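You operate a simulated robot arm through the tools that you are given. There is no shell and no other tool. Be economical: measure what you need, move in short steps, check, and stop when the job is done.

You run a simulated two-armed robot. Do the job below in one go: nothing can be reset, and whatever is moved stays where it is left.

## Task
Take the striped towel from the sorting shelf and hang it over the black rail.

Only the result counts: the job must be done as asked and must still hold three seconds after the hand-in. Knocking over, shifting, dropping, spilling or breaking anything else fails it. Flat cloth is picked up by pressing the open fingertips on it (5 to 10 N) and closing them slowly along it; thin cloth reads only 2 to 8 mm in the jaws.

## Robot
Two 7-joint arms with two-finger parallel grippers on one trunk, on a base that drives. Base frame: it is fixed to the floor where the robot stands at the start and does not move with it; the origin is under the middle of the robot, x ahead of it, y to its left, z up. Readings come in cm, degrees, newtons and seconds.
The left shoulder is at the start at [5, 18.7, 113.5], the right one opposite. With the tool pointing down near the work surface each hand reaches from about 10 to 66 cm from the robot's upright axis, wherever it stands, measured 20 degrees to its own side. Payload 3.43 kg a hand.
The TCP of each hand is the grasp point between the finger pads, 3 cm short of the fingertips. In the tool frame z runs along the fingers and y along their closing line. The gripper opens to 9.4 cm. The fingers are 2.8 cm wide and 1 cm thick; the gripper's body (5 by 9.6 cm) begins 5.5 cm behind the TCP.
Orientation is that of the tool frame in the base frame, as a unit quaternion [x, y, z, w]. With the fingers straight down and closing along the base's y, the tool's x points along the base's -x, its y along +y and its z along -z.

## Interface
- The arms move only by the tool servo_tool. It takes "left_commands", "right_commands" or both (then of equal length, played together; a hand with none holds still); each is a list of rows, each an object (a shift or turn left out is 0, a gripper value left out holds the last) with "slide": the shift along the tool's x, y, z in cm, a list of three; "dr": the turn, a rotation vector about the tool's x, y, z in degrees, a list of three; "fingers": the finger opening in cm, from 0 to 9.4. In form: [{"slide": [tx, ty, tz], "dr": [wx, wy, wz], "fingers": fingers}, ...]. A call has 1 to 8 rows; each row shifts and turns the commanded pose from where the row before left it, along the tool's axes as they then stand. Rows are played at 5 a second. More than 5 cm and 8.6 degrees between two rows, or a gripper value outside its range, and nothing of the call is played. A pose out of reach is approached as far as the arm can. The call stops where the force on the tool passes 40 N (or 10 N more than at its start, if that is more) or the arm is blocked; 0.2 s more then pass. The fingers move at their own pace (about 15.3 cm/s each) and stop on an object; they squeeze with about 22 N. The grip force told is the motor's: it shows also when the fingers shut on nothing. Time passes only in rows, and 0.2 s behind the last, so rows that do not move let the fingers close. It gives the time, the measured TCP pose, the force on the tool (base axes), the opening and the grip force at its end, in the units of the frame above (readings bear some noise), with the torque about the TCP (base axes, N m) and any sound that the robot's microphone picked up.
- Cameras (640 x 400 px; columns grow to the right, rows downward): "scene" is now at [13.98, -2.76, 129.92]; the picture's right is [-0.29, -0.96, 0.00], its down [-0.59, 0.17, -0.79] and it looks along [0.76, -0.23, -0.61] (base axes); focal length 265 px, centre (320, 200). "left" rides on the left gripper at [7.6, -1.4, -10.2] in its tool frame; the picture's right is [0.18, 0.98, 0.00], its down [-0.75, 0.14, -0.64] and it looks along [-0.63, 0.12, 0.77] (tool axes); focal length 243 px, centre (320, 200). "right" rides on the right gripper at [7.6, 1.4, -10.2] in its tool frame; the picture's right is [-0.18, 0.98, 0.00], its down [-0.75, -0.14, -0.64] and it looks along [-0.63, -0.12, 0.77] (tool axes); focal length 243 px, centre (320, 200). There is no depth. A picture from a camera that has moved, and an enlarged one, comes with that camera's place and axes in the base frame and with its lens. The place of the scene camera against the robot may be out by one fixed shift of up to 1.2 cm in any direction.
- get_image(camera): a new picture of that camera. It takes no simulated time.
- raise_lower(by): slides the trunk up (or, below 0, down) by that many cm; the arms and the scene camera ride with it, the base frame stays. It gives what a move gives, with no picture.
- base_move(legs): drives the robot by 1 to 6 legs, each [ahead, left, turn to the left] in cm, cm and degrees, along the robot's own axes; the way and the turn of a leg run together, so that a leg with both is an arc; at most 150 cm and 180 degrees a leg. The arms and the cameras ride along, it lands a little off, and it stops where it bumps. It gives what a move gives.
- aim_head(pan, tilt): turns the head with the scene camera to pan (to the left, within 80 degrees either way) and tilt (down, from -29 to 69), counted from straight ahead of the robot. It gives what a move gives.
- enlarge(camera, box): a new picture of the part [left, top, right, bottom] of that camera's present view, enlarged. It takes no simulated time.
- close_job(): hands the job in; it is judged then, once.

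Go step by step. Nothing tells you exact positions but the pictures and the camera data: compare them with the known pose of the tool, close in by small moves and look again before you grip or let go. The budget is 120 turns and 108 pictures, counting those below and the enlarged ones. Unless the task says otherwise, let go and move clear before handing in, and close with one line.

The tools are called after "Request:" as name(argument=value, ...) on one line, values as JSON. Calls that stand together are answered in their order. servo_tool: Moves the arms, as the interface text tells. Its arguments: {"type":"object","properties":{"left_commands":{"type":"array","items":{"type":"object","properties":{"slide":{"type":"array","items":{"type":"number"}},"dr":{"type":"array","items":{"type":"number"}},"fingers":{"type":"number"}}}},"right_commands":{"type":"array","items":{"type":"object","properties":{"slide":{"type":"array","items":{"type":"number"}},"dr":{"type":"array","items":{"type":"number"}},"fingers":{"type":"number"}}}}},"required":[]} The other tools are called the same way: raise_lower (by) slides the trunk up or down; base_move (legs) drives the base; aim_head (pan, tilt) turns the head that bears the scene camera; get_image (camera) takes a picture; enlarge (camera, box) takes an enlarged picture of a part of a camera's view; close_job () hands the job in.

At the start:

```text
time_s: 0.0
left_tool_pos: [39.81, 7.23, 103.21]
left_tcp_rot: [-0.001, 1.0, -0.001, 0.001]
left_force: [-0.9, 0.0, 0.4]
left_moment: [0.01, -0.04, 0.01]
left_opening: 9.4
left_gripper_force: 0.1
right_tool_pos: [28.56, -18.69, 110.73]
right_tcp_rot: [0.001, 1.0, 0.001, 0.0]
right_force: [0.4, -0.3, 0.9]
right_moment: [0.01, -0.01, 0.03]
right_opening: 9.41
right_gripper_force: 0.0
trunk travel left (down, up): [-35.0, 8.2]
robot x, y, heading: [-0.03, 0.24, -0.0]
head pan, tilt: [-16.6, 37.7]
```

scene: 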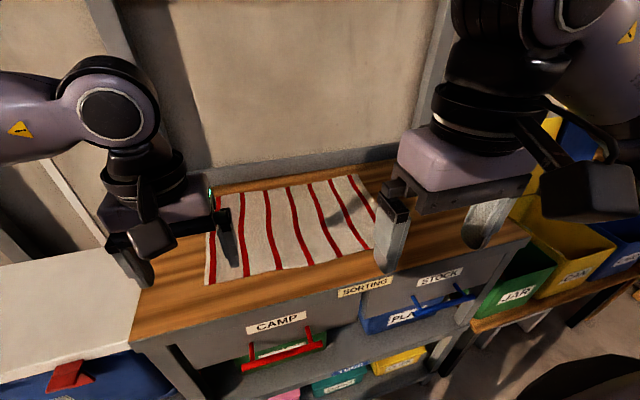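
right: 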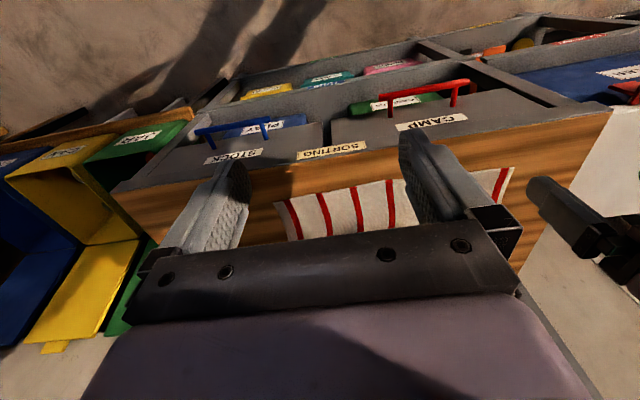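
left: 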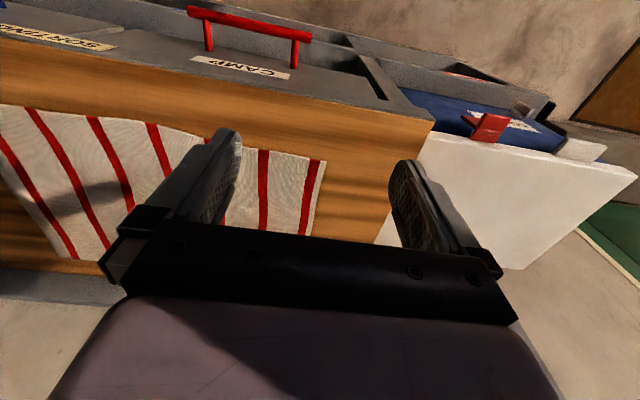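

I see the striped towel flat on the shelf top ahead of me, but no black rail yet. I'll look around with the head to find it.

Request:
aim_head(pan=60, tilt=25)

Request:
get_image(camera="scene")

Request:
aim_head(pan=-70, tilt=25)

Request:
get_image(camera="scene")

Request:
aim_head(pan=0, tilt=10)

Request:
get_image(camera="scene")

```text
time_s: 1.5
left_tool_pos: [39.77, 7.18, 103.29]
left_tcp_rot: [-0.001, 1.0, 0.0, 0.0]
left_force: [-0.7, 0.5, 0.5]
left_moment: [0.02, 0.01, -0.03]
left_opening: 9.39
left_gripper_force: 0.1
right_tool_pos: [28.53, -18.62, 110.67]
right_tcp_rot: [0.001, 1.0, 0.001, 0.0]
right_force: [0.0, -0.9, 0.1]
right_moment: [-0.02, -0.02, 0.0]
right_opening: 9.41
right_gripper_force: 0.1
trunk travel left (down, up): [-35.0, 8.2]
robot x, y, heading: [-0.13, -0.06, 0.1]
head pan, tilt: [60.0, 25.0]
```

```text
104 pictures are left
camera scene: at [10.3, 7.69, 131.92], right [0.87, -0.5, 0.0], down [-0.21, -0.37, -0.91], along [0.45, 0.78, -0.42], focal length 265 px, centre (320, 200)
```

scene: 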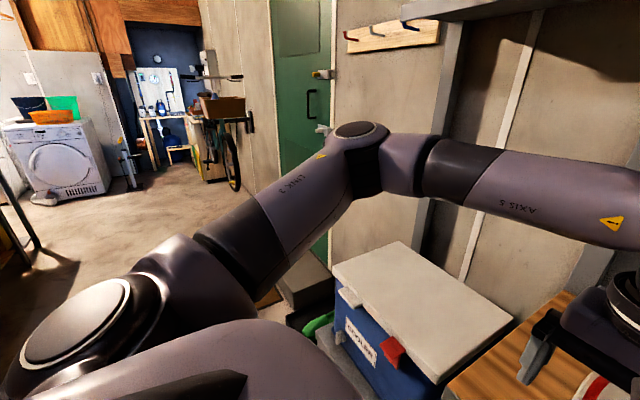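

```text
time_s: 3.6
left_tool_pos: [39.78, 7.18, 103.23]
left_tcp_rot: [-0.001, 1.0, 0.0, -0.001]
left_force: [0.0, -0.6, 0.0]
left_moment: [0.01, 0.03, -0.01]
left_opening: 9.42
left_gripper_force: 0.2
right_tool_pos: [28.71, -18.62, 110.64]
right_tcp_rot: [0.0, 1.0, 0.001, 0.0]
right_force: [0.0, 0.1, 0.7]
right_moment: [0.0, -0.05, 0.01]
right_opening: 9.39
right_gripper_force: 0.1
trunk travel left (down, up): [-35.0, 8.2]
robot x, y, heading: [0.19, -0.04, 0.1]
head pan, tilt: [-70.0, 25.0]
```

```text
103 pictures are left
camera scene: at [8.85, -8.95, 131.92], right [-0.94, -0.34, 0.0], down [-0.14, 0.4, -0.91], along [0.31, -0.85, -0.42], focal length 265 px, centre (320, 200)
```

scene: 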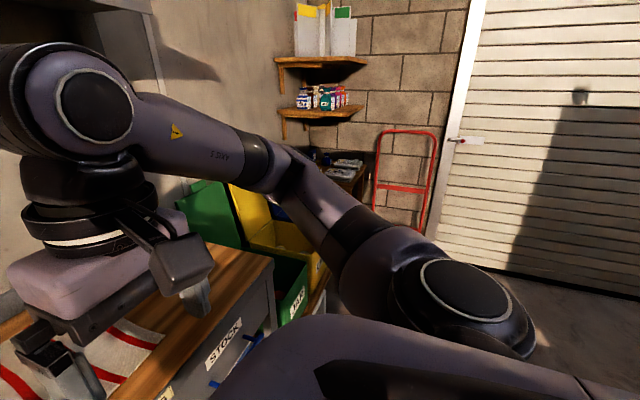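

```text
time_s: 5.0
left_tool_pos: [39.75, 7.15, 103.3]
left_tcp_rot: [-0.001, 1.0, 0.0, 0.0]
left_force: [0.1, -0.4, 0.2]
left_moment: [0.04, -0.02, 0.02]
left_opening: 9.4
left_gripper_force: 0.2
right_tool_pos: [28.41, -18.69, 110.62]
right_tcp_rot: [0.0, 1.0, 0.0, 0.0]
right_force: [-0.6, -0.2, -0.1]
right_moment: [-0.02, -0.01, 0.01]
right_opening: 9.39
right_gripper_force: 0.1
trunk travel left (down, up): [-35.0, 8.2]
robot x, y, heading: [-0.17, -0.15, 0.1]
head pan, tilt: [0.0, 10.0]
```

```text
102 pictures are left
camera scene: at [14.99, -0.3, 134.35], right [0.0, -1.0, 0.0], down [-0.17, 0.0, -0.98], along [0.98, 0.0, -0.17], focal length 265 px, centre (320, 200)
```

scene: 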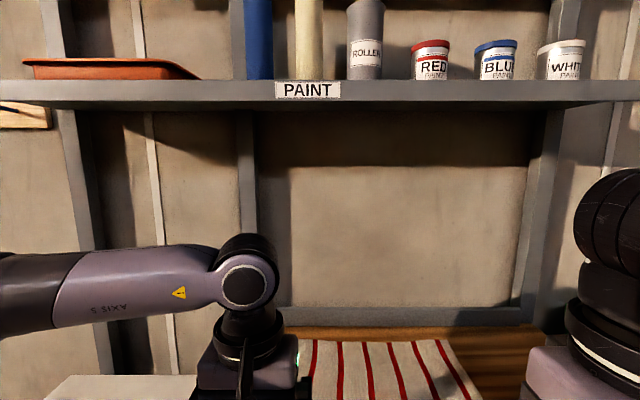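

No rail near the shelf; there's a dark stand at the far left edge of the left-hand view. I'll look further left.

Request:
aim_head(pan=80, tilt=10)

Request:
get_image(camera="scene")

Request:
aim_head(pan=-80, tilt=10)

Request:
get_image(camera="scene")

```text
time_s: 6.5
left_tool_pos: [39.73, 7.13, 103.22]
left_tcp_rot: [-0.001, 1.0, -0.001, 0.0]
left_force: [1.0, -0.5, -1.0]
left_moment: [-0.01, -0.01, -0.01]
left_opening: 9.41
left_gripper_force: 0.1
right_tool_pos: [28.54, -18.63, 110.68]
right_tcp_rot: [-0.001, 1.0, 0.002, 0.0]
right_force: [-0.3, -0.3, 0.2]
right_moment: [-0.02, -0.01, -0.01]
right_opening: 9.41
right_gripper_force: 0.0
trunk travel left (down, up): [-35.0, 8.2]
robot x, y, heading: [-0.02, 0.02, -0.0]
head pan, tilt: [80.0, 10.0]
```

```text
101 pictures are left
camera scene: at [7.31, 8.86, 134.36], right [0.98, -0.17, 0.0], down [-0.03, -0.17, -0.98], along [0.17, 0.97, -0.17], focal length 265 px, centre (320, 200)
```

scene: 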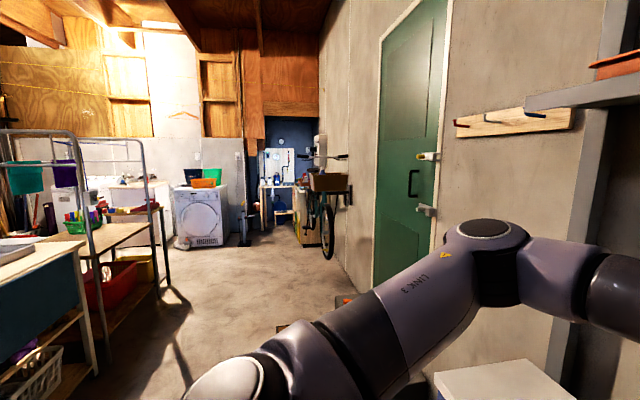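

```text
time_s: 9.0
left_tool_pos: [39.69, 7.21, 103.29]
left_tcp_rot: [-0.001, 1.0, 0.0, 0.001]
left_force: [0.0, -0.4, 0.2]
left_moment: [0.01, -0.01, 0.0]
left_opening: 9.4
left_gripper_force: 0.1
right_tool_pos: [28.6, -18.57, 110.61]
right_tcp_rot: [0.0, 1.0, 0.001, 0.0]
right_force: [0.1, -0.8, 0.1]
right_moment: [-0.02, 0.01, -0.02]
right_opening: 9.38
right_gripper_force: 0.2
trunk travel left (down, up): [-35.0, 8.2]
robot x, y, heading: [0.11, 0.15, 0.1]
head pan, tilt: [-80.0, 10.0]
```

```text
100 pictures are left
camera scene: at [7.31, -9.45, 134.36], right [-0.98, -0.17, 0.0], down [-0.03, 0.17, -0.98], along [0.17, -0.97, -0.17], focal length 265 px, centre (320, 200)
```

scene: 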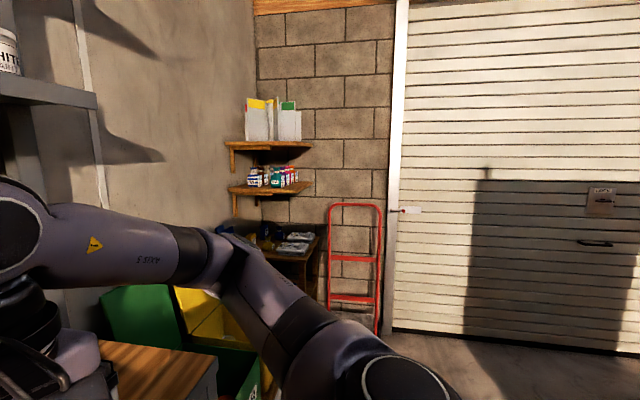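

A drying rack stands to the left-rear; I'll inspect it later with the base turned. First I look closely at the towel.

Request:
aim_head(pan=0, tilt=45)

Request:
get_image(camera="scene")

```text
time_s: 10.5
left_tool_pos: [39.74, 7.2, 103.18]
left_tcp_rot: [-0.001, 1.0, 0.0, 0.0]
left_force: [-0.8, 0.3, -0.3]
left_moment: [0.01, 0.01, 0.01]
left_opening: 9.39
left_gripper_force: 0.1
right_tool_pos: [28.63, -18.63, 110.62]
right_tcp_rot: [0.001, 1.0, 0.002, 0.001]
right_force: [-0.8, -0.6, -0.2]
right_moment: [0.01, -0.01, 0.02]
right_opening: 9.42
right_gripper_force: 0.2
trunk travel left (down, up): [-35.0, 8.2]
robot x, y, heading: [-0.0, 0.26, -0.2]
head pan, tilt: [0.0, 45.0]
```

```text
99 pictures are left
camera scene: at [13.82, -0.3, 128.86], right [0.0, -1.0, 0.0], down [-0.71, 0.0, -0.71], along [0.71, 0.0, -0.71], focal length 265 px, centre (320, 200)
```

scene: 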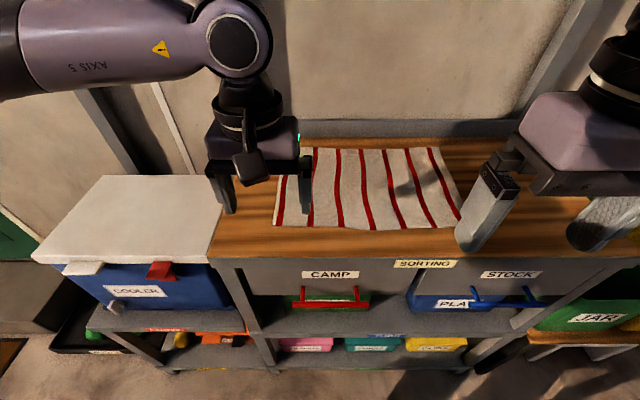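

The towel lies flat at about x 52–83, y −34…+10 with stripes running away from me. Before choosing a grip, I take a closer look at the rack at the left.

Request:
aim_head(pan=80, tilt=20)

Request:
enlarge(camera="scene", box=[0, 50, 260, 400])

```text
time_s: 12.1
left_tool_pos: [39.76, 7.23, 103.32]
left_tcp_rot: [-0.001, 1.0, 0.0, 0.001]
left_force: [0.5, 0.4, 0.5]
left_moment: [-0.02, 0.01, 0.03]
left_opening: 9.39
left_gripper_force: 0.2
right_tool_pos: [28.62, -18.54, 110.69]
right_tcp_rot: [0.0, 1.0, 0.0, 0.0]
right_force: [0.1, 0.8, -0.9]
right_moment: [0.0, 0.0, 0.0]
right_opening: 9.42
right_gripper_force: 0.1
trunk travel left (down, up): [-35.0, 8.2]
robot x, y, heading: [-0.13, 0.09, 0.0]
head pan, tilt: [80.0, 20.0]
```

```text
1.14 times, centred on (130, 225) of scene
camera zoom: at [7.31, 8.88, 132.72], right [0.98, -0.17, 0.0], down [-0.06, -0.34, -0.94], along [0.16, 0.93, -0.34], focal length 303 px, centre (537, 171)
```

zoom: 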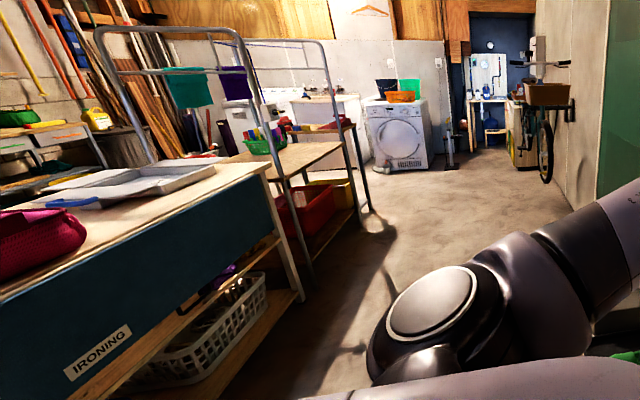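

A drying rack with towels is beyond an ironing bench behind-left. I'll turn the base 60° left in place to see it and the rest of the room.

Request:
base_move(legs=[[-8, 0, 0], [0, 0, 60]])

Request:
aim_head(pan=40, tilt=18)

Request:
get_image(camera="scene")

Request:
aim_head(pan=80, tilt=18)

Request:
get_image(camera="scene")

```text
time_s: 15.8
left_tool_pos: [5.19, 38.31, 103.34]
left_tcp_rot: [-0.505, 0.863, -0.001, 0.0]
left_force: [0.1, -0.6, -0.5]
left_moment: [0.04, 0.02, -0.02]
left_opening: 9.37
left_gripper_force: 0.0
right_tool_pos: [22.28, 15.66, 110.59]
right_tcp_rot: [-0.504, 0.863, 0.001, 0.0]
right_force: [-1.3, -0.6, 1.2]
right_moment: [0.02, -0.01, -0.01]
right_opening: 9.41
right_gripper_force: 0.0
trunk travel left (down, up): [-35.0, 8.2]
robot x, y, heading: [-8.13, 0.4, 60.9]
head pan, tilt: [80.0, 20.0]
```

```text
time_s: 16.9
left_tool_pos: [5.27, 38.25, 103.28]
left_tcp_rot: [-0.505, 0.863, 0.001, 0.0]
left_force: [-0.6, 0.3, -0.1]
left_moment: [-0.03, 0.01, 0.01]
left_opening: 9.4
left_gripper_force: 0.0
right_tool_pos: [22.29, 15.75, 110.59]
right_tcp_rot: [-0.504, 0.864, 0.001, 0.0]
right_force: [0.6, 0.3, -0.3]
right_moment: [0.01, -0.02, 0.01]
right_opening: 9.4
right_gripper_force: 0.0
trunk travel left (down, up): [-35.0, 8.2]
robot x, y, heading: [-8.07, 0.13, 60.6]
head pan, tilt: [40.0, 18.0]
```

```text
97 pictures are left
camera scene: at [-6.97, 13.97, 133.05], right [0.98, 0.18, 0.0], down [0.06, -0.3, -0.95], along [-0.18, 0.93, -0.31], focal length 265 px, centre (320, 200)
```

scene: 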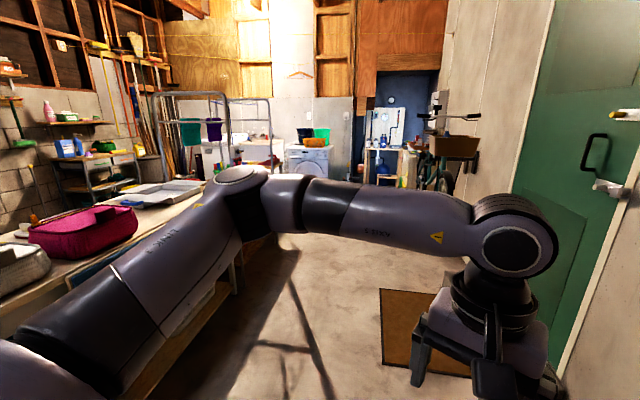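

```text
time_s: 17.9
left_tool_pos: [5.37, 38.1, 103.3]
left_tcp_rot: [-0.505, 0.863, 0.001, -0.001]
left_force: [0.2, -0.3, 0.2]
left_moment: [-0.01, -0.01, 0.02]
left_opening: 9.39
left_gripper_force: 0.0
right_tool_pos: [22.24, 15.75, 110.75]
right_tcp_rot: [-0.504, 0.864, 0.0, 0.0]
right_force: [0.8, -0.2, -0.2]
right_moment: [0.0, 0.0, -0.02]
right_opening: 9.4
right_gripper_force: 0.1
trunk travel left (down, up): [-35.0, 8.2]
robot x, y, heading: [-7.75, -0.09, 60.4]
head pan, tilt: [80.0, 18.0]
```

```text
96 pictures are left
camera scene: at [-12.45, 10.72, 133.05], right [0.64, 0.77, 0.0], down [0.24, -0.2, -0.95], along [-0.73, 0.6, -0.31], focal length 265 px, centre (320, 200)
```

scene: 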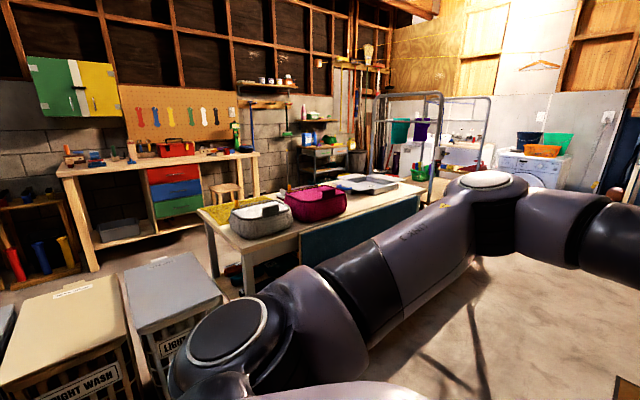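

The drying rack is right-of-centre in this view; I enlarge it to find a black rail.

Request:
enlarge(camera="scene", box=[340, 75, 520, 190])

Request:
aim_head(pan=20, tilt=18)

Request:
enlarge(camera="scene", box=[180, 40, 640, 330])

```text
3.48 times, centred on (430, 132) of scene
camera zoom: at [-12.45, 10.72, 133.05], right [0.64, 0.77, 0.0], down [0.24, -0.2, -0.95], along [-0.73, 0.6, -0.31], focal length 923 px, centre (-63, 435)
```

zoom: 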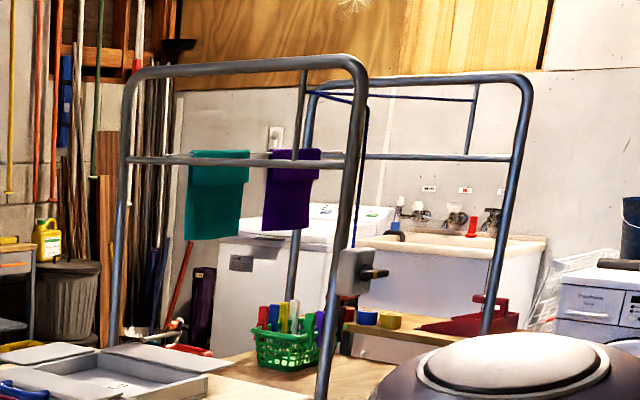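

```text
time_s: 19.2
left_tool_pos: [5.39, 38.16, 103.29]
left_tcp_rot: [-0.505, 0.863, 0.001, -0.001]
left_force: [1.0, 0.1, 0.5]
left_moment: [0.0, -0.01, 0.01]
left_opening: 9.43
left_gripper_force: 0.1
right_tool_pos: [22.21, 15.7, 110.55]
right_tcp_rot: [-0.504, 0.864, 0.001, -0.001]
right_force: [0.0, 0.1, 0.3]
right_moment: [0.04, -0.02, 0.01]
right_opening: 9.4
right_gripper_force: 0.0
trunk travel left (down, up): [-35.0, 8.2]
robot x, y, heading: [-8.13, 0.34, 60.6]
head pan, tilt: [20.0, 18.0]
```

```text
1.38 times, centred on (410, 185) of scene
camera zoom: at [-3.73, 14.0, 133.05], right [0.99, -0.16, 0.0], down [-0.05, -0.3, -0.95], along [0.15, 0.94, -0.31], focal length 366 px, centre (196, 221)
```

zoom: 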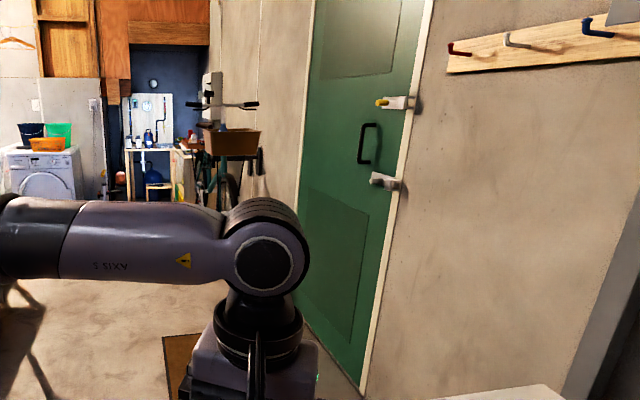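

The rack's rails look grey, so I check the black item on the wall near the bike and then the unseen right/rear side.

Request:
enlarge(camera="scene", box=[300, 80, 400, 190])

Request:
base_move(legs=[[0, 0, 100]])

Request:
aim_head(pan=-10, tilt=15)

Request:
get_image(camera="scene")

Request:
aim_head(pan=75, tilt=15)

Request:
get_image(camera="scene")

```text
3.64 times, centred on (350, 135) of scene
camera zoom: at [-3.73, 14.0, 133.05], right [0.99, -0.16, 0.0], down [-0.05, -0.3, -0.95], along [0.15, 0.94, -0.31], focal length 965 px, centre (211, 436)
```

zoom: 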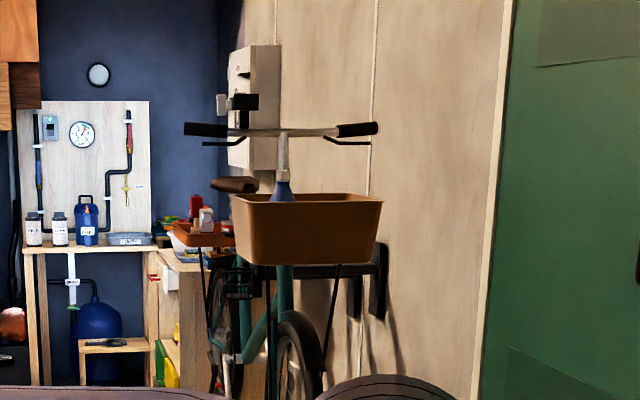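

```text
time_s: 23.8
left_tool_pos: [-47.84, 6.85, 103.2]
left_tcp_rot: [0.985, -0.172, 0.0, 0.0]
left_force: [-0.3, -0.3, -0.6]
left_moment: [0.02, 0.02, 0.05]
left_opening: 9.39
left_gripper_force: 0.0
right_tool_pos: [-28.53, 27.3, 110.8]
right_tcp_rot: [0.985, -0.173, -0.001, 0.002]
right_force: [0.0, 0.5, 0.3]
right_moment: [-0.02, 0.04, -0.01]
right_opening: 9.4
right_gripper_force: 0.1
trunk travel left (down, up): [-35.0, 8.2]
robot x, y, heading: [-7.97, 0.41, 160.2]
head pan, tilt: [20.0, 18.0]
```

```text
time_s: 24.8
left_tool_pos: [-47.77, 6.84, 103.3]
left_tcp_rot: [0.985, -0.172, 0.0, 0.0]
left_force: [0.1, 0.1, 0.1]
left_moment: [0.0, 0.02, 0.02]
left_opening: 9.39
left_gripper_force: 0.1
right_tool_pos: [-28.51, 27.11, 110.7]
right_tcp_rot: [0.985, -0.174, 0.0, 0.0]
right_force: [-0.3, -1.1, -0.2]
right_moment: [0.02, -0.01, 0.0]
right_opening: 9.41
right_gripper_force: 0.0
trunk travel left (down, up): [-35.0, 8.2]
robot x, y, heading: [-7.99, 0.03, 159.9]
head pan, tilt: [-10.0, 15.0]
```

```text
92 pictures are left
camera scene: at [-21.7, 6.35, 133.54], right [0.5, 0.87, 0.0], down [0.22, -0.13, -0.97], along [-0.84, 0.48, -0.26], focal length 265 px, centre (320, 200)
```

scene: 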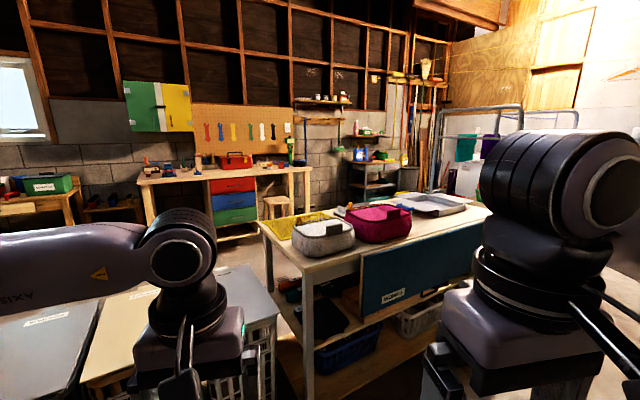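

```text
time_s: 26.4
left_tool_pos: [-47.83, 6.71, 103.23]
left_tcp_rot: [0.985, -0.172, -0.001, 0.001]
left_force: [-0.7, 0.2, -0.1]
left_moment: [-0.01, -0.04, -0.03]
left_opening: 9.4
left_gripper_force: 0.0
right_tool_pos: [-28.45, 27.26, 110.59]
right_tcp_rot: [0.985, -0.173, 0.001, 0.001]
right_force: [-0.2, -0.2, -0.2]
right_moment: [-0.01, 0.01, 0.01]
right_opening: 9.39
right_gripper_force: 0.0
trunk travel left (down, up): [-35.0, 8.2]
robot x, y, heading: [-7.87, 0.06, 160.1]
head pan, tilt: [75.0, 15.0]
```

```text
91 pictures are left
camera scene: at [-18.96, -5.95, 133.54], right [-0.82, 0.57, 0.0], down [0.15, 0.21, -0.97], along [-0.55, -0.79, -0.26], focal length 265 px, centre (320, 200)
```

scene: 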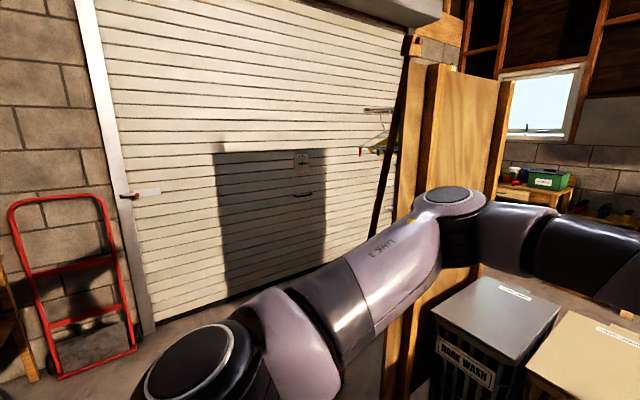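

Two candidates: the black bracketed bar on the wall near the bike, and something with hangers behind the plywood partition. I enlarge the latter.

Request:
enlarge(camera="scene", box=[340, 80, 440, 230])

Request:
aim_head(pan=-80, tilt=15)

Request:
enlarge(camera="scene", box=[150, 80, 350, 230])

```text
2.67 times, centred on (390, 155) of scene
camera zoom: at [-18.96, -5.95, 133.54], right [-0.82, 0.57, 0.0], down [0.15, 0.21, -0.97], along [-0.55, -0.79, -0.26], focal length 708 px, centre (133, 320)
```

zoom: 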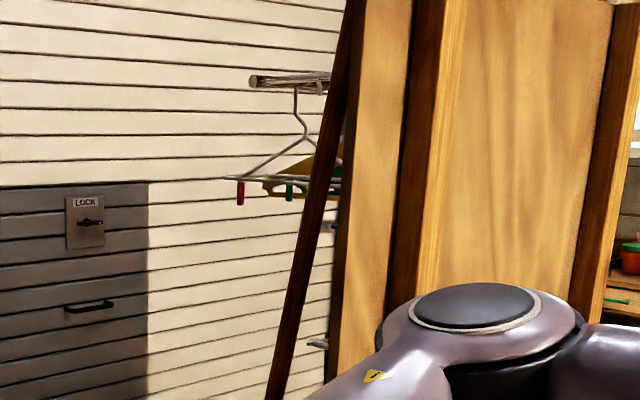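

```text
time_s: 28.8
left_tool_pos: [-47.83, 6.78, 103.27]
left_tcp_rot: [0.985, -0.172, 0.0, 0.0]
left_force: [-0.5, 0.3, -0.5]
left_moment: [0.01, 0.0, 0.0]
left_opening: 9.41
left_gripper_force: 0.2
right_tool_pos: [-28.35, 27.12, 110.66]
right_tcp_rot: [0.985, -0.174, 0.0, 0.001]
right_force: [0.0, 0.4, -0.4]
right_moment: [-0.04, 0.0, -0.02]
right_opening: 9.4
right_gripper_force: 0.1
trunk travel left (down, up): [-35.0, 8.2]
robot x, y, heading: [-7.79, -0.14, 160.1]
head pan, tilt: [-80.0, 15.0]
```

```text
2.67 times, centred on (250, 155) of scene
camera zoom: at [-12.0, 10.9, 133.54], right [0.99, -0.17, 0.0], down [-0.04, -0.26, -0.97], along [0.17, 0.95, -0.26], focal length 708 px, centre (507, 320)
```

zoom: 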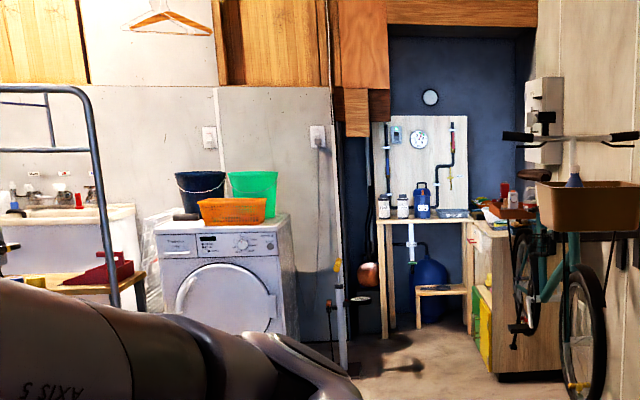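

I still need a better look down the aisle, so I turn to face it (heading 90°), drive ahead 90 cm and look around.

Request:
base_move(legs=[[0, 0, -70], [90, 0, 0]])

Request:
aim_head(pan=30, tilt=12)

Request:
get_image(camera="scene")

Request:
aim_head(pan=-30, tilt=20)

Request:
get_image(camera="scene")

Request:
aim_head(pan=80, tilt=20)

Request:
get_image(camera="scene")

```text
time_s: 36.6
left_tool_pos: [-15.94, 130.54, 103.22]
left_tcp_rot: [0.712, -0.702, 0.0, 0.0]
left_force: [-0.1, -0.5, -0.2]
left_moment: [-0.01, 0.01, 0.02]
left_opening: 9.38
left_gripper_force: 0.1
right_tool_pos: [9.99, 119.74, 110.73]
right_tcp_rot: [0.71, -0.704, -0.001, 0.0]
right_force: [0.3, 0.3, 0.7]
right_moment: [0.0, -0.01, -0.02]
right_opening: 9.41
right_gripper_force: 0.0
trunk travel left (down, up): [-35.0, 8.2]
robot x, y, heading: [-8.68, 90.67, 90.7]
head pan, tilt: [-80.0, 15.0]
```

```text
time_s: 38.5
left_tool_pos: [-15.84, 130.6, 103.4]
left_tcp_rot: [0.712, -0.702, 0.0, 0.0]
left_force: [0.0, 0.6, 0.3]
left_moment: [-0.03, 0.01, 0.01]
left_opening: 9.37
left_gripper_force: 0.1
right_tool_pos: [10.03, 119.67, 110.65]
right_tcp_rot: [0.711, -0.703, 0.0, 0.001]
right_force: [0.1, 0.5, -0.1]
right_moment: [0.02, 0.0, 0.03]
right_opening: 9.37
right_gripper_force: 0.0
trunk travel left (down, up): [-35.0, 8.2]
robot x, y, heading: [-8.11, 90.61, 90.6]
head pan, tilt: [30.0, 12.0]
```

```text
88 pictures are left
camera scene: at [-13.22, 104.42, 134.03], right [0.86, 0.51, 0.0], down [0.11, -0.18, -0.98], along [-0.5, 0.84, -0.21], focal length 265 px, centre (320, 200)
```

scene: 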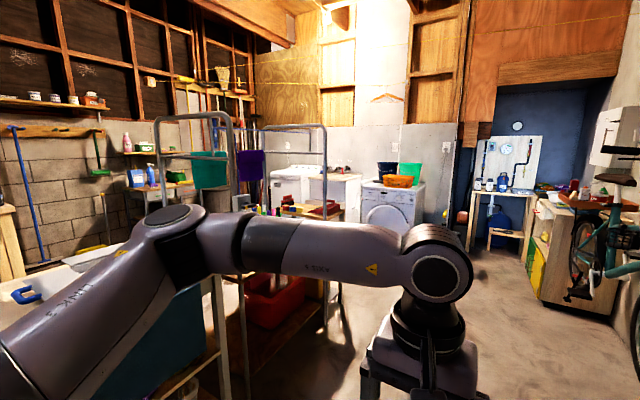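

```text
time_s: 39.8
left_tool_pos: [-15.89, 130.55, 103.33]
left_tcp_rot: [0.711, -0.703, 0.0, 0.0]
left_force: [0.1, -0.6, 0.1]
left_moment: [0.0, -0.02, -0.01]
left_opening: 9.43
left_gripper_force: 0.0
right_tool_pos: [9.95, 119.4, 110.69]
right_tcp_rot: [0.711, -0.703, 0.0, 0.001]
right_force: [-0.5, -1.2, 0.1]
right_moment: [0.0, 0.0, -0.02]
right_opening: 9.41
right_gripper_force: 0.0
trunk travel left (down, up): [-35.0, 8.2]
robot x, y, heading: [-8.68, 91.12, 90.7]
head pan, tilt: [-30.0, 20.0]
```

```text
87 pictures are left
camera scene: at [-3.92, 104.51, 132.73], right [0.87, -0.49, 0.0], down [-0.17, -0.3, -0.94], along [0.46, 0.82, -0.34], focal length 265 px, centre (320, 200)
```

scene: 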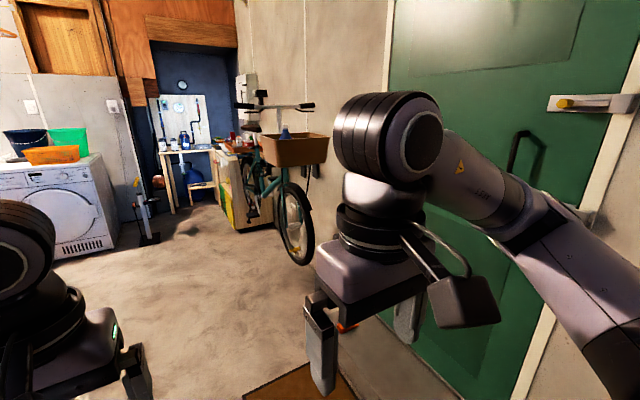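

```text
time_s: 41.6
left_tool_pos: [-15.83, 130.42, 103.3]
left_tcp_rot: [0.711, -0.703, 0.0, 0.0]
left_force: [-0.2, 0.1, -0.1]
left_moment: [-0.03, 0.0, -0.02]
left_opening: 9.42
left_gripper_force: 0.1
right_tool_pos: [10.15, 119.59, 110.69]
right_tcp_rot: [0.711, -0.703, -0.001, 0.0]
right_force: [0.0, 0.2, 1.1]
right_moment: [0.0, -0.01, -0.03]
right_opening: 9.37
right_gripper_force: 0.0
trunk travel left (down, up): [-35.0, 8.2]
robot x, y, heading: [-8.33, 90.84, 90.5]
head pan, tilt: [80.0, 20.0]
```

```text
86 pictures are left
camera scene: at [-17.67, 97.92, 132.73], right [0.16, 0.99, 0.0], down [0.34, -0.06, -0.94], along [-0.93, 0.15, -0.34], focal length 265 px, centre (320, 200)
```

scene: 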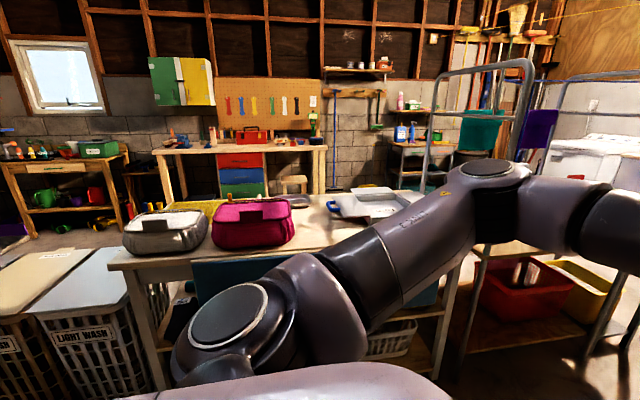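

Still no clear black rail. I enlarge the rack and the area left of the door from here.

Request:
aim_head(pan=55, tilt=5)

Request:
enlarge(camera="scene", box=[220, 80, 480, 250])

Request:
aim_head(pan=-15, tilt=15)

Request:
enlarge(camera="scene", box=[250, 80, 480, 250])

```text
time_s: 42.5
left_tool_pos: [-15.88, 130.43, 103.32]
left_tcp_rot: [0.711, -0.703, -0.001, 0.001]
left_force: [0.7, 1.1, 0.3]
left_moment: [0.02, 0.0, 0.02]
left_opening: 9.4
left_gripper_force: 0.1
right_tool_pos: [9.99, 119.63, 110.69]
right_tcp_rot: [0.71, -0.704, -0.001, 0.001]
right_force: [0.6, -0.1, 1.0]
right_moment: [-0.02, -0.03, -0.02]
right_opening: 9.39
right_gripper_force: 0.0
trunk travel left (down, up): [-35.0, 8.2]
robot x, y, heading: [-8.47, 90.89, 90.6]
head pan, tilt: [55.0, 5.0]
```

```text
2.35 times, centred on (350, 165) of scene
camera zoom: at [-16.06, 101.57, 135.16], right [0.56, 0.83, 0.0], down [0.07, -0.05, -1.0], along [-0.82, 0.56, -0.09], focal length 624 px, centre (249, 282)
```

zoom: 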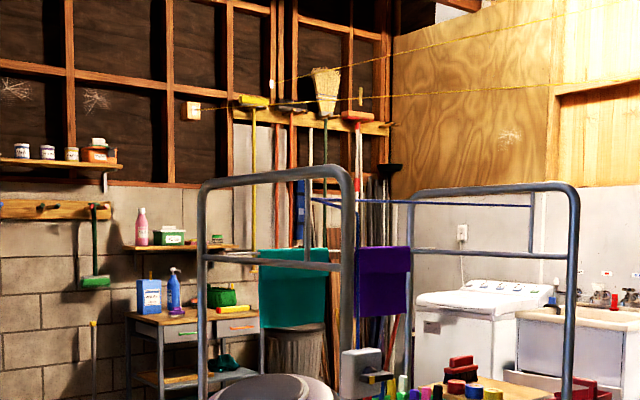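

```text
time_s: 44.0
left_tool_pos: [-15.86, 130.54, 103.23]
left_tcp_rot: [0.711, -0.703, 0.001, 0.0]
left_force: [-0.1, 0.6, -0.4]
left_moment: [0.0, -0.01, 0.0]
left_opening: 9.4
left_gripper_force: 0.1
right_tool_pos: [10.05, 119.64, 110.71]
right_tcp_rot: [0.711, -0.703, 0.0, 0.0]
right_force: [-1.0, 0.4, 0.3]
right_moment: [0.0, -0.01, -0.02]
right_opening: 9.42
right_gripper_force: 0.1
trunk travel left (down, up): [-35.0, 8.2]
robot x, y, heading: [-8.27, 90.91, 90.3]
head pan, tilt: [-15.0, 15.0]
```

```text
2.35 times, centred on (365, 165) of scene
camera zoom: at [-6.17, 105.44, 133.54], right [0.97, -0.25, 0.0], down [-0.06, -0.25, -0.97], along [0.24, 0.94, -0.26], focal length 624 px, centre (214, 282)
```

zoom: 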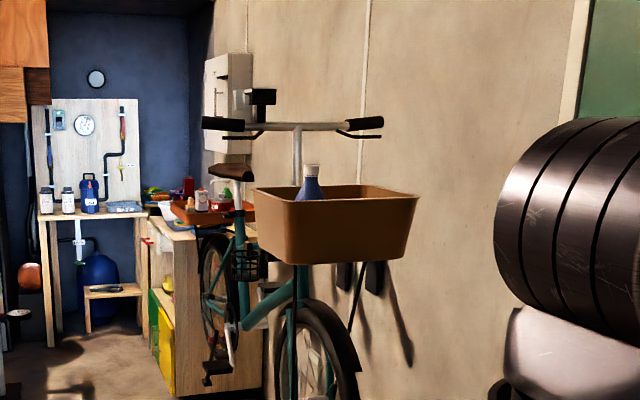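

That is just a bike stand. I'll go back past the start toward the roller door and look behind the plywood partition.

Request:
base_move(legs=[[-90, 0, 0], [0, 0, 90], [0, 35, 0]])

Request:
aim_head(pan=20, tilt=15)

Request:
get_image(camera="scene")

Request:
aim_head(pan=70, tilt=15)

Request:
get_image(camera="scene")

```text
time_s: 54.3
left_tool_pos: [-47.03, -40.0, 103.27]
left_tcp_rot: [1.0, -0.002, 0.0, -0.001]
left_force: [-0.2, 0.2, -0.4]
left_moment: [0.0, -0.01, 0.01]
left_opening: 9.41
left_gripper_force: 0.0
right_tool_pos: [-35.66, -14.15, 110.78]
right_tcp_rot: [1.0, -0.003, 0.0, 0.001]
right_force: [0.8, 0.5, -0.8]
right_moment: [0.03, 0.03, -0.03]
right_opening: 9.4
right_gripper_force: 0.0
trunk travel left (down, up): [-35.0, 8.2]
robot x, y, heading: [-7.12, -33.08, 179.7]
head pan, tilt: [-15.0, 15.0]
```

```text
time_s: 55.3
left_tool_pos: [-46.84, -39.98, 103.31]
left_tcp_rot: [1.0, -0.003, 0.001, 0.0]
left_force: [-0.4, 0.5, 0.6]
left_moment: [-0.03, 0.0, -0.02]
left_opening: 9.38
left_gripper_force: 0.1
right_tool_pos: [-35.58, -14.29, 110.73]
right_tcp_rot: [1.0, -0.004, 0.0, 0.001]
right_force: [0.2, -0.1, -0.6]
right_moment: [0.01, 0.01, 0.02]
right_opening: 9.41
right_gripper_force: 0.1
trunk travel left (down, up): [-35.0, 8.2]
robot x, y, heading: [-7.18, -32.96, 179.6]
head pan, tilt: [20.0, 15.0]
```

```text
83 pictures are left
camera scene: at [-21.94, -36.46, 133.54], right [-0.33, 0.94, 0.0], down [0.24, 0.09, -0.97], along [-0.91, -0.32, -0.26], focal length 265 px, centre (320, 200)
```

scene: 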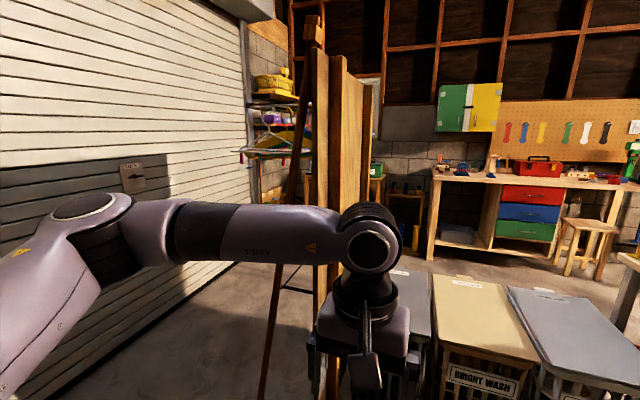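

```text
time_s: 56.5
left_tool_pos: [-46.85, -40.15, 103.33]
left_tcp_rot: [1.0, -0.003, 0.0, 0.0]
left_force: [-0.5, -0.9, -0.3]
left_moment: [-0.01, 0.02, 0.0]
left_opening: 9.4
left_gripper_force: 0.0
right_tool_pos: [-35.57, -14.19, 110.71]
right_tcp_rot: [1.0, -0.004, 0.0, 0.0]
right_force: [-0.4, 0.5, -0.4]
right_moment: [-0.03, 0.02, -0.02]
right_opening: 9.38
right_gripper_force: 0.0
trunk travel left (down, up): [-35.0, 8.2]
robot x, y, heading: [-7.14, -32.89, 179.8]
head pan, tilt: [70.0, 15.0]
```

```text
82 pictures are left
camera scene: at [-16.4, -42.09, 133.54], right [-0.94, 0.35, 0.0], down [0.09, 0.24, -0.97], along [-0.34, -0.91, -0.26], focal length 265 px, centre (320, 200)
```

scene: 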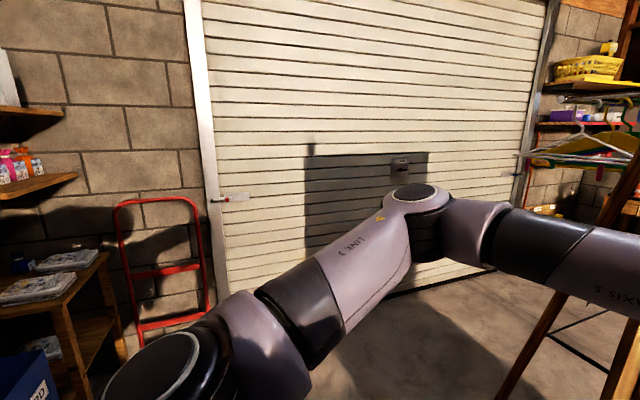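

There is a corner behind the partition with a hanging rail and shelves; I enlarge it.

Request:
enlarge(camera="scene", box=[500, 40, 640, 260])

Request:
aim_head(pan=40, tilt=15)

Request:
enlarge(camera="scene", box=[290, 60, 500, 340])

```text
1.82 times, centred on (570, 150) of scene
camera zoom: at [-16.4, -42.09, 133.54], right [-0.94, 0.35, 0.0], down [0.09, 0.24, -0.97], along [-0.34, -0.91, -0.26], focal length 483 px, centre (-134, 291)
```

zoom: 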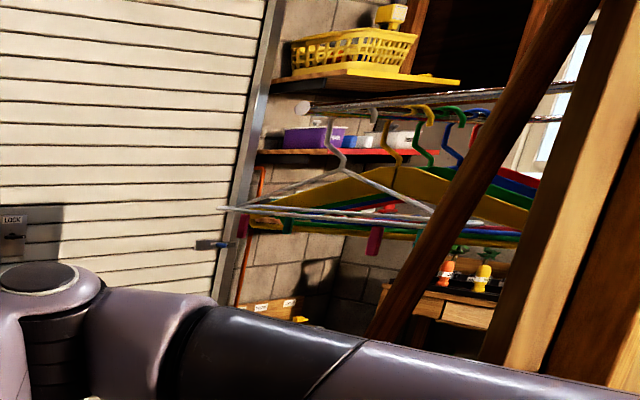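

```text
time_s: 57.5
left_tool_pos: [-46.91, -39.99, 103.27]
left_tcp_rot: [1.0, -0.002, 0.001, 0.0]
left_force: [0.5, -0.2, 0.9]
left_moment: [0.01, 0.0, 0.0]
left_opening: 9.4
left_gripper_force: 0.1
right_tool_pos: [-35.58, -14.23, 110.71]
right_tcp_rot: [1.0, -0.004, 0.0, 0.001]
right_force: [-0.3, -0.1, 0.0]
right_moment: [0.01, -0.02, -0.01]
right_opening: 9.4
right_gripper_force: 0.0
trunk travel left (down, up): [-35.0, 8.2]
robot x, y, heading: [-7.23, -33.31, 179.5]
head pan, tilt: [40.0, 15.0]
```

```text
1.43 times, centred on (395, 200) of scene
camera zoom: at [-20.33, -39.3, 133.54], right [-0.64, 0.77, 0.0], down [0.2, 0.17, -0.97], along [-0.74, -0.62, -0.26], focal length 379 px, centre (213, 200)
```

zoom: 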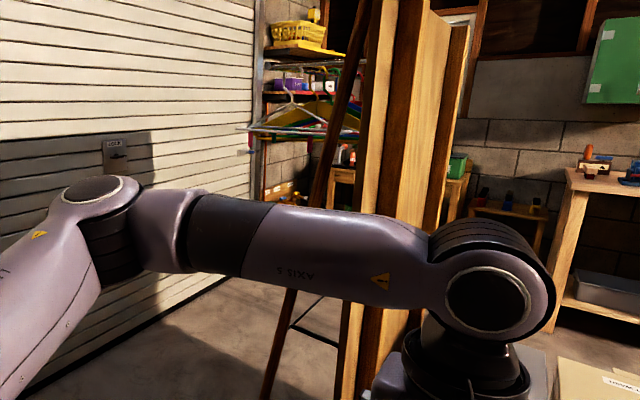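

The garment rail behind the ladder/partition is only partly visible. I'll drive nearer along the roller door side for a better view.

Request:
base_move(legs=[[0, 55, 0], [35, 0, 0]])

Request:
aim_head(pan=10, tilt=15)

Request:
get_image(camera="scene")

```text
time_s: 62.5
left_tool_pos: [-82.47, -94.63, 103.31]
left_tcp_rot: [1.0, -0.005, 0.0, 0.0]
left_force: [-0.2, 1.5, 0.7]
left_moment: [0.02, -0.01, 0.01]
left_opening: 9.41
left_gripper_force: 0.1
right_tool_pos: [-71.23, -68.9, 110.62]
right_tcp_rot: [1.0, -0.005, 0.0, 0.001]
right_force: [1.0, 0.4, -0.9]
right_moment: [0.02, -0.06, -0.03]
right_opening: 9.4
right_gripper_force: 0.1
trunk travel left (down, up): [-35.0, 8.2]
robot x, y, heading: [-42.68, -87.94, 179.3]
head pan, tilt: [40.0, 15.0]
```

```text
time_s: 63.4
left_tool_pos: [-82.55, -94.56, 103.35]
left_tcp_rot: [1.0, -0.005, 0.001, 0.0]
left_force: [-0.4, -0.1, 0.2]
left_moment: [0.02, 0.01, 0.0]
left_opening: 9.39
left_gripper_force: 0.1
right_tool_pos: [-71.13, -68.94, 110.66]
right_tcp_rot: [1.0, -0.005, -0.001, 0.001]
right_force: [0.0, 0.2, 0.3]
right_moment: [0.0, -0.02, 0.01]
right_opening: 9.39
right_gripper_force: 0.0
trunk travel left (down, up): [-35.0, 8.2]
robot x, y, heading: [-42.54, -87.66, 179.6]
head pan, tilt: [10.0, 15.0]
```

```text
79 pictures are left
camera scene: at [-57.89, -89.55, 133.54], right [-0.17, 0.99, 0.0], down [0.26, 0.04, -0.97], along [-0.95, -0.16, -0.26], focal length 265 px, centre (320, 200)
```

scene: 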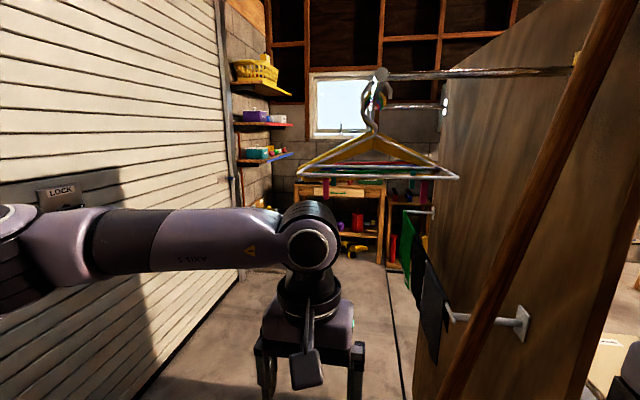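

The partition's far side carries projecting rails with cloths. I enlarge them.

Request:
enlarge(camera="scene", box=[370, 50, 550, 370])

```text
1.25 times, centred on (460, 210) of scene
camera zoom: at [-57.89, -89.55, 133.54], right [-0.17, 0.99, 0.0], down [0.26, 0.04, -0.97], along [-0.95, -0.16, -0.26], focal length 332 px, centre (145, 188)
```

zoom: 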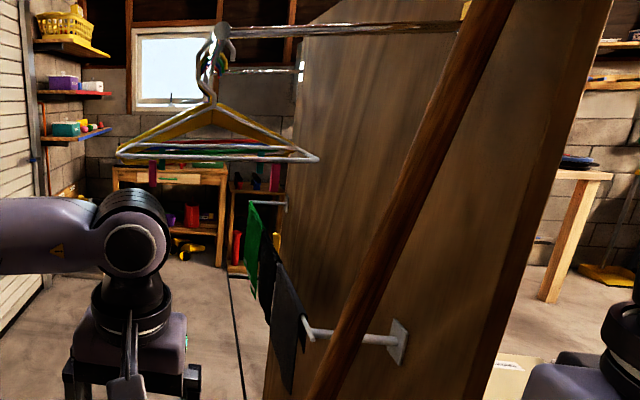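

A rail with dark and green cloths runs along the partition, held by stubs. I shift sideways toward the door for a view of the rail itself.

Request:
base_move(legs=[[0, 45, 0]])

Request:
aim_head(pan=-20, tilt=15)

Request:
get_image(camera="scene")

```text
time_s: 66.2
left_tool_pos: [-82.83, -139.97, 103.19]
left_tcp_rot: [1.0, -0.003, 0.0, -0.001]
left_force: [-0.4, 0.5, -0.1]
left_moment: [0.01, -0.01, 0.02]
left_opening: 9.42
left_gripper_force: 0.1
right_tool_pos: [-71.56, -114.32, 110.71]
right_tcp_rot: [1.0, -0.004, 0.0, 0.0]
right_force: [0.5, 0.3, 0.1]
right_moment: [-0.01, -0.04, -0.01]
right_opening: 9.41
right_gripper_force: 0.1
trunk travel left (down, up): [-35.0, 8.2]
robot x, y, heading: [-42.83, -133.12, 179.5]
head pan, tilt: [10.0, 15.0]
```

```text
time_s: 67.1
left_tool_pos: [-82.95, -139.86, 103.39]
left_tcp_rot: [1.0, -0.004, -0.001, 0.0]
left_force: [1.1, -0.1, 0.2]
left_moment: [0.03, 0.0, 0.01]
left_opening: 9.4
left_gripper_force: 0.1
right_tool_pos: [-71.57, -114.2, 110.63]
right_tcp_rot: [1.0, -0.004, 0.0, 0.001]
right_force: [0.7, 0.3, 0.0]
right_moment: [-0.01, -0.02, -0.01]
right_opening: 9.4
right_gripper_force: 0.0
trunk travel left (down, up): [-35.0, 8.2]
robot x, y, heading: [-43.03, -133.16, 179.7]
head pan, tilt: [-20.0, 15.0]
```

```text
77 pictures are left
camera scene: at [-57.84, -130.09, 133.54], right [0.35, 0.94, 0.0], down [0.24, -0.09, -0.97], along [-0.91, 0.34, -0.26], focal length 265 px, centre (320, 200)
```

scene: 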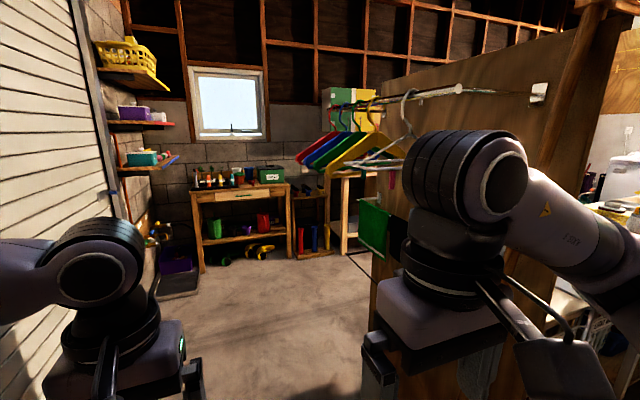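

The right arm blocks the view; the wrist cameras may see the rail.

Request:
get_image(camera="right")

Request:
aim_head(pan=-10, tilt=30)

Request:
get_image(camera="scene")

```text
76 pictures are left
camera right: at [-63.91, -115.75, 120.86], right [-0.19, -0.98, 0.0], down [-0.75, 0.15, 0.64], along [-0.63, 0.12, -0.77], focal length 243 px, centre (320, 200)
```

right: 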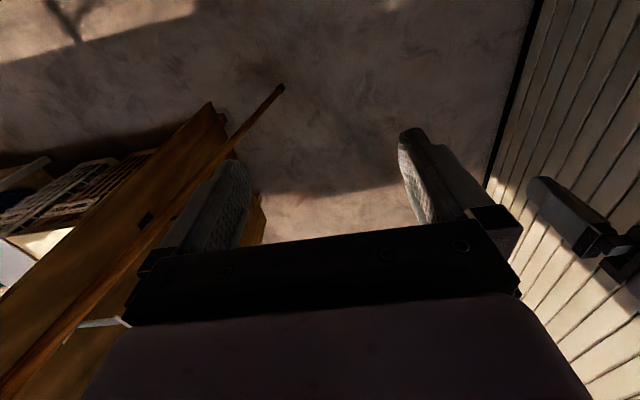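

```text
time_s: 67.9
left_tool_pos: [-82.95, -139.88, 103.39]
left_tcp_rot: [1.0, -0.003, 0.0, 0.001]
left_force: [-0.2, -0.6, -0.4]
left_moment: [-0.02, -0.01, -0.02]
left_opening: 9.41
left_gripper_force: 0.0
right_tool_pos: [-71.51, -114.11, 110.63]
right_tcp_rot: [1.0, -0.004, 0.0, 0.001]
right_force: [-1.2, -0.2, -0.6]
right_moment: [0.0, -0.02, 0.0]
right_opening: 9.41
right_gripper_force: 0.0
trunk travel left (down, up): [-35.0, 8.2]
robot x, y, heading: [-43.21, -133.28, 179.6]
head pan, tilt: [-10.0, 30.0]
```

```text
75 pictures are left
camera scene: at [-57.98, -131.7, 131.13], right [0.18, 0.98, 0.0], down [0.49, -0.09, -0.87], along [-0.85, 0.16, -0.5], focal length 265 px, centre (320, 200)
```

scene: 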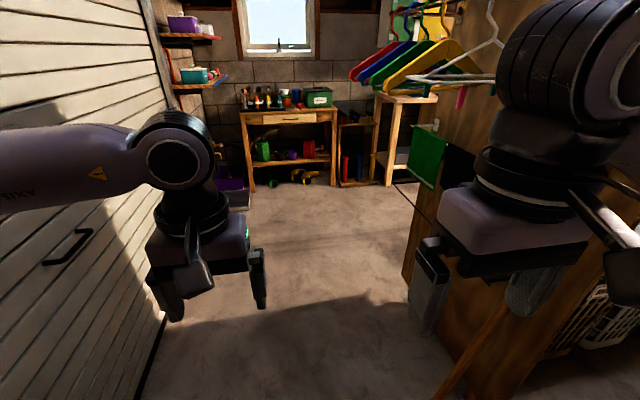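

I'll turn the base 60° right so the right arm leaves the line of sight, then look at the rail.

Request:
base_move(legs=[[0, 0, -60]])

Request:
aim_head(pan=28, tilt=25)

Request:
get_image(camera="scene")

```text
time_s: 71.0
left_tool_pos: [-68.46, -101.61, 103.29]
left_tcp_rot: [0.861, -0.509, 0.0, 0.0]
left_force: [-0.7, -0.9, -0.7]
left_moment: [0.0, -0.04, 0.02]
left_opening: 9.38
left_gripper_force: 0.1
right_tool_pos: [-40.45, -99.09, 110.65]
right_tcp_rot: [0.86, -0.51, -0.001, 0.001]
right_force: [0.3, 0.0, 0.3]
right_moment: [0.04, 0.01, 0.02]
right_opening: 9.42
right_gripper_force: 0.1
trunk travel left (down, up): [-35.0, 8.2]
robot x, y, heading: [-43.0, -132.81, 118.8]
head pan, tilt: [-10.0, 30.0]
```

```text
time_s: 72.0
left_tool_pos: [-68.47, -101.6, 103.4]
left_tcp_rot: [0.861, -0.509, 0.001, -0.001]
left_force: [0.7, 0.2, 0.1]
left_moment: [0.05, 0.01, -0.01]
left_opening: 9.41
left_gripper_force: 0.1
right_tool_pos: [-40.47, -99.15, 110.67]
right_tcp_rot: [0.86, -0.51, -0.001, 0.0]
right_force: [0.0, 0.3, -0.9]
right_moment: [-0.02, 0.0, -0.01]
right_opening: 9.41
right_gripper_force: 0.0
trunk travel left (down, up): [-35.0, 8.2]
robot x, y, heading: [-43.09, -133.09, 118.8]
head pan, tilt: [28.0, 25.0]
```

```text
74 pictures are left
camera scene: at [-53.75, -123.22, 131.92], right [0.55, 0.84, 0.0], down [0.35, -0.23, -0.91], along [-0.76, 0.5, -0.42], focal length 265 px, centre (320, 200)
```

scene: 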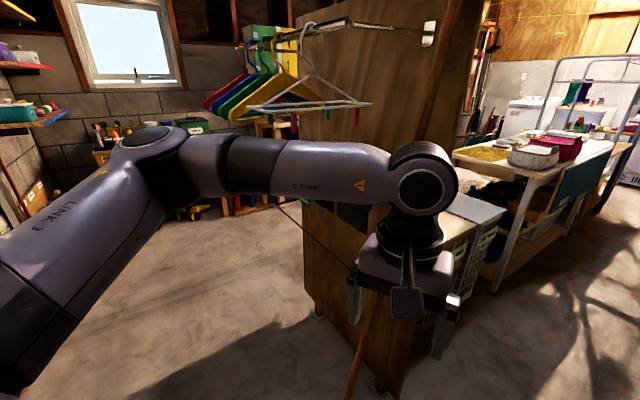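

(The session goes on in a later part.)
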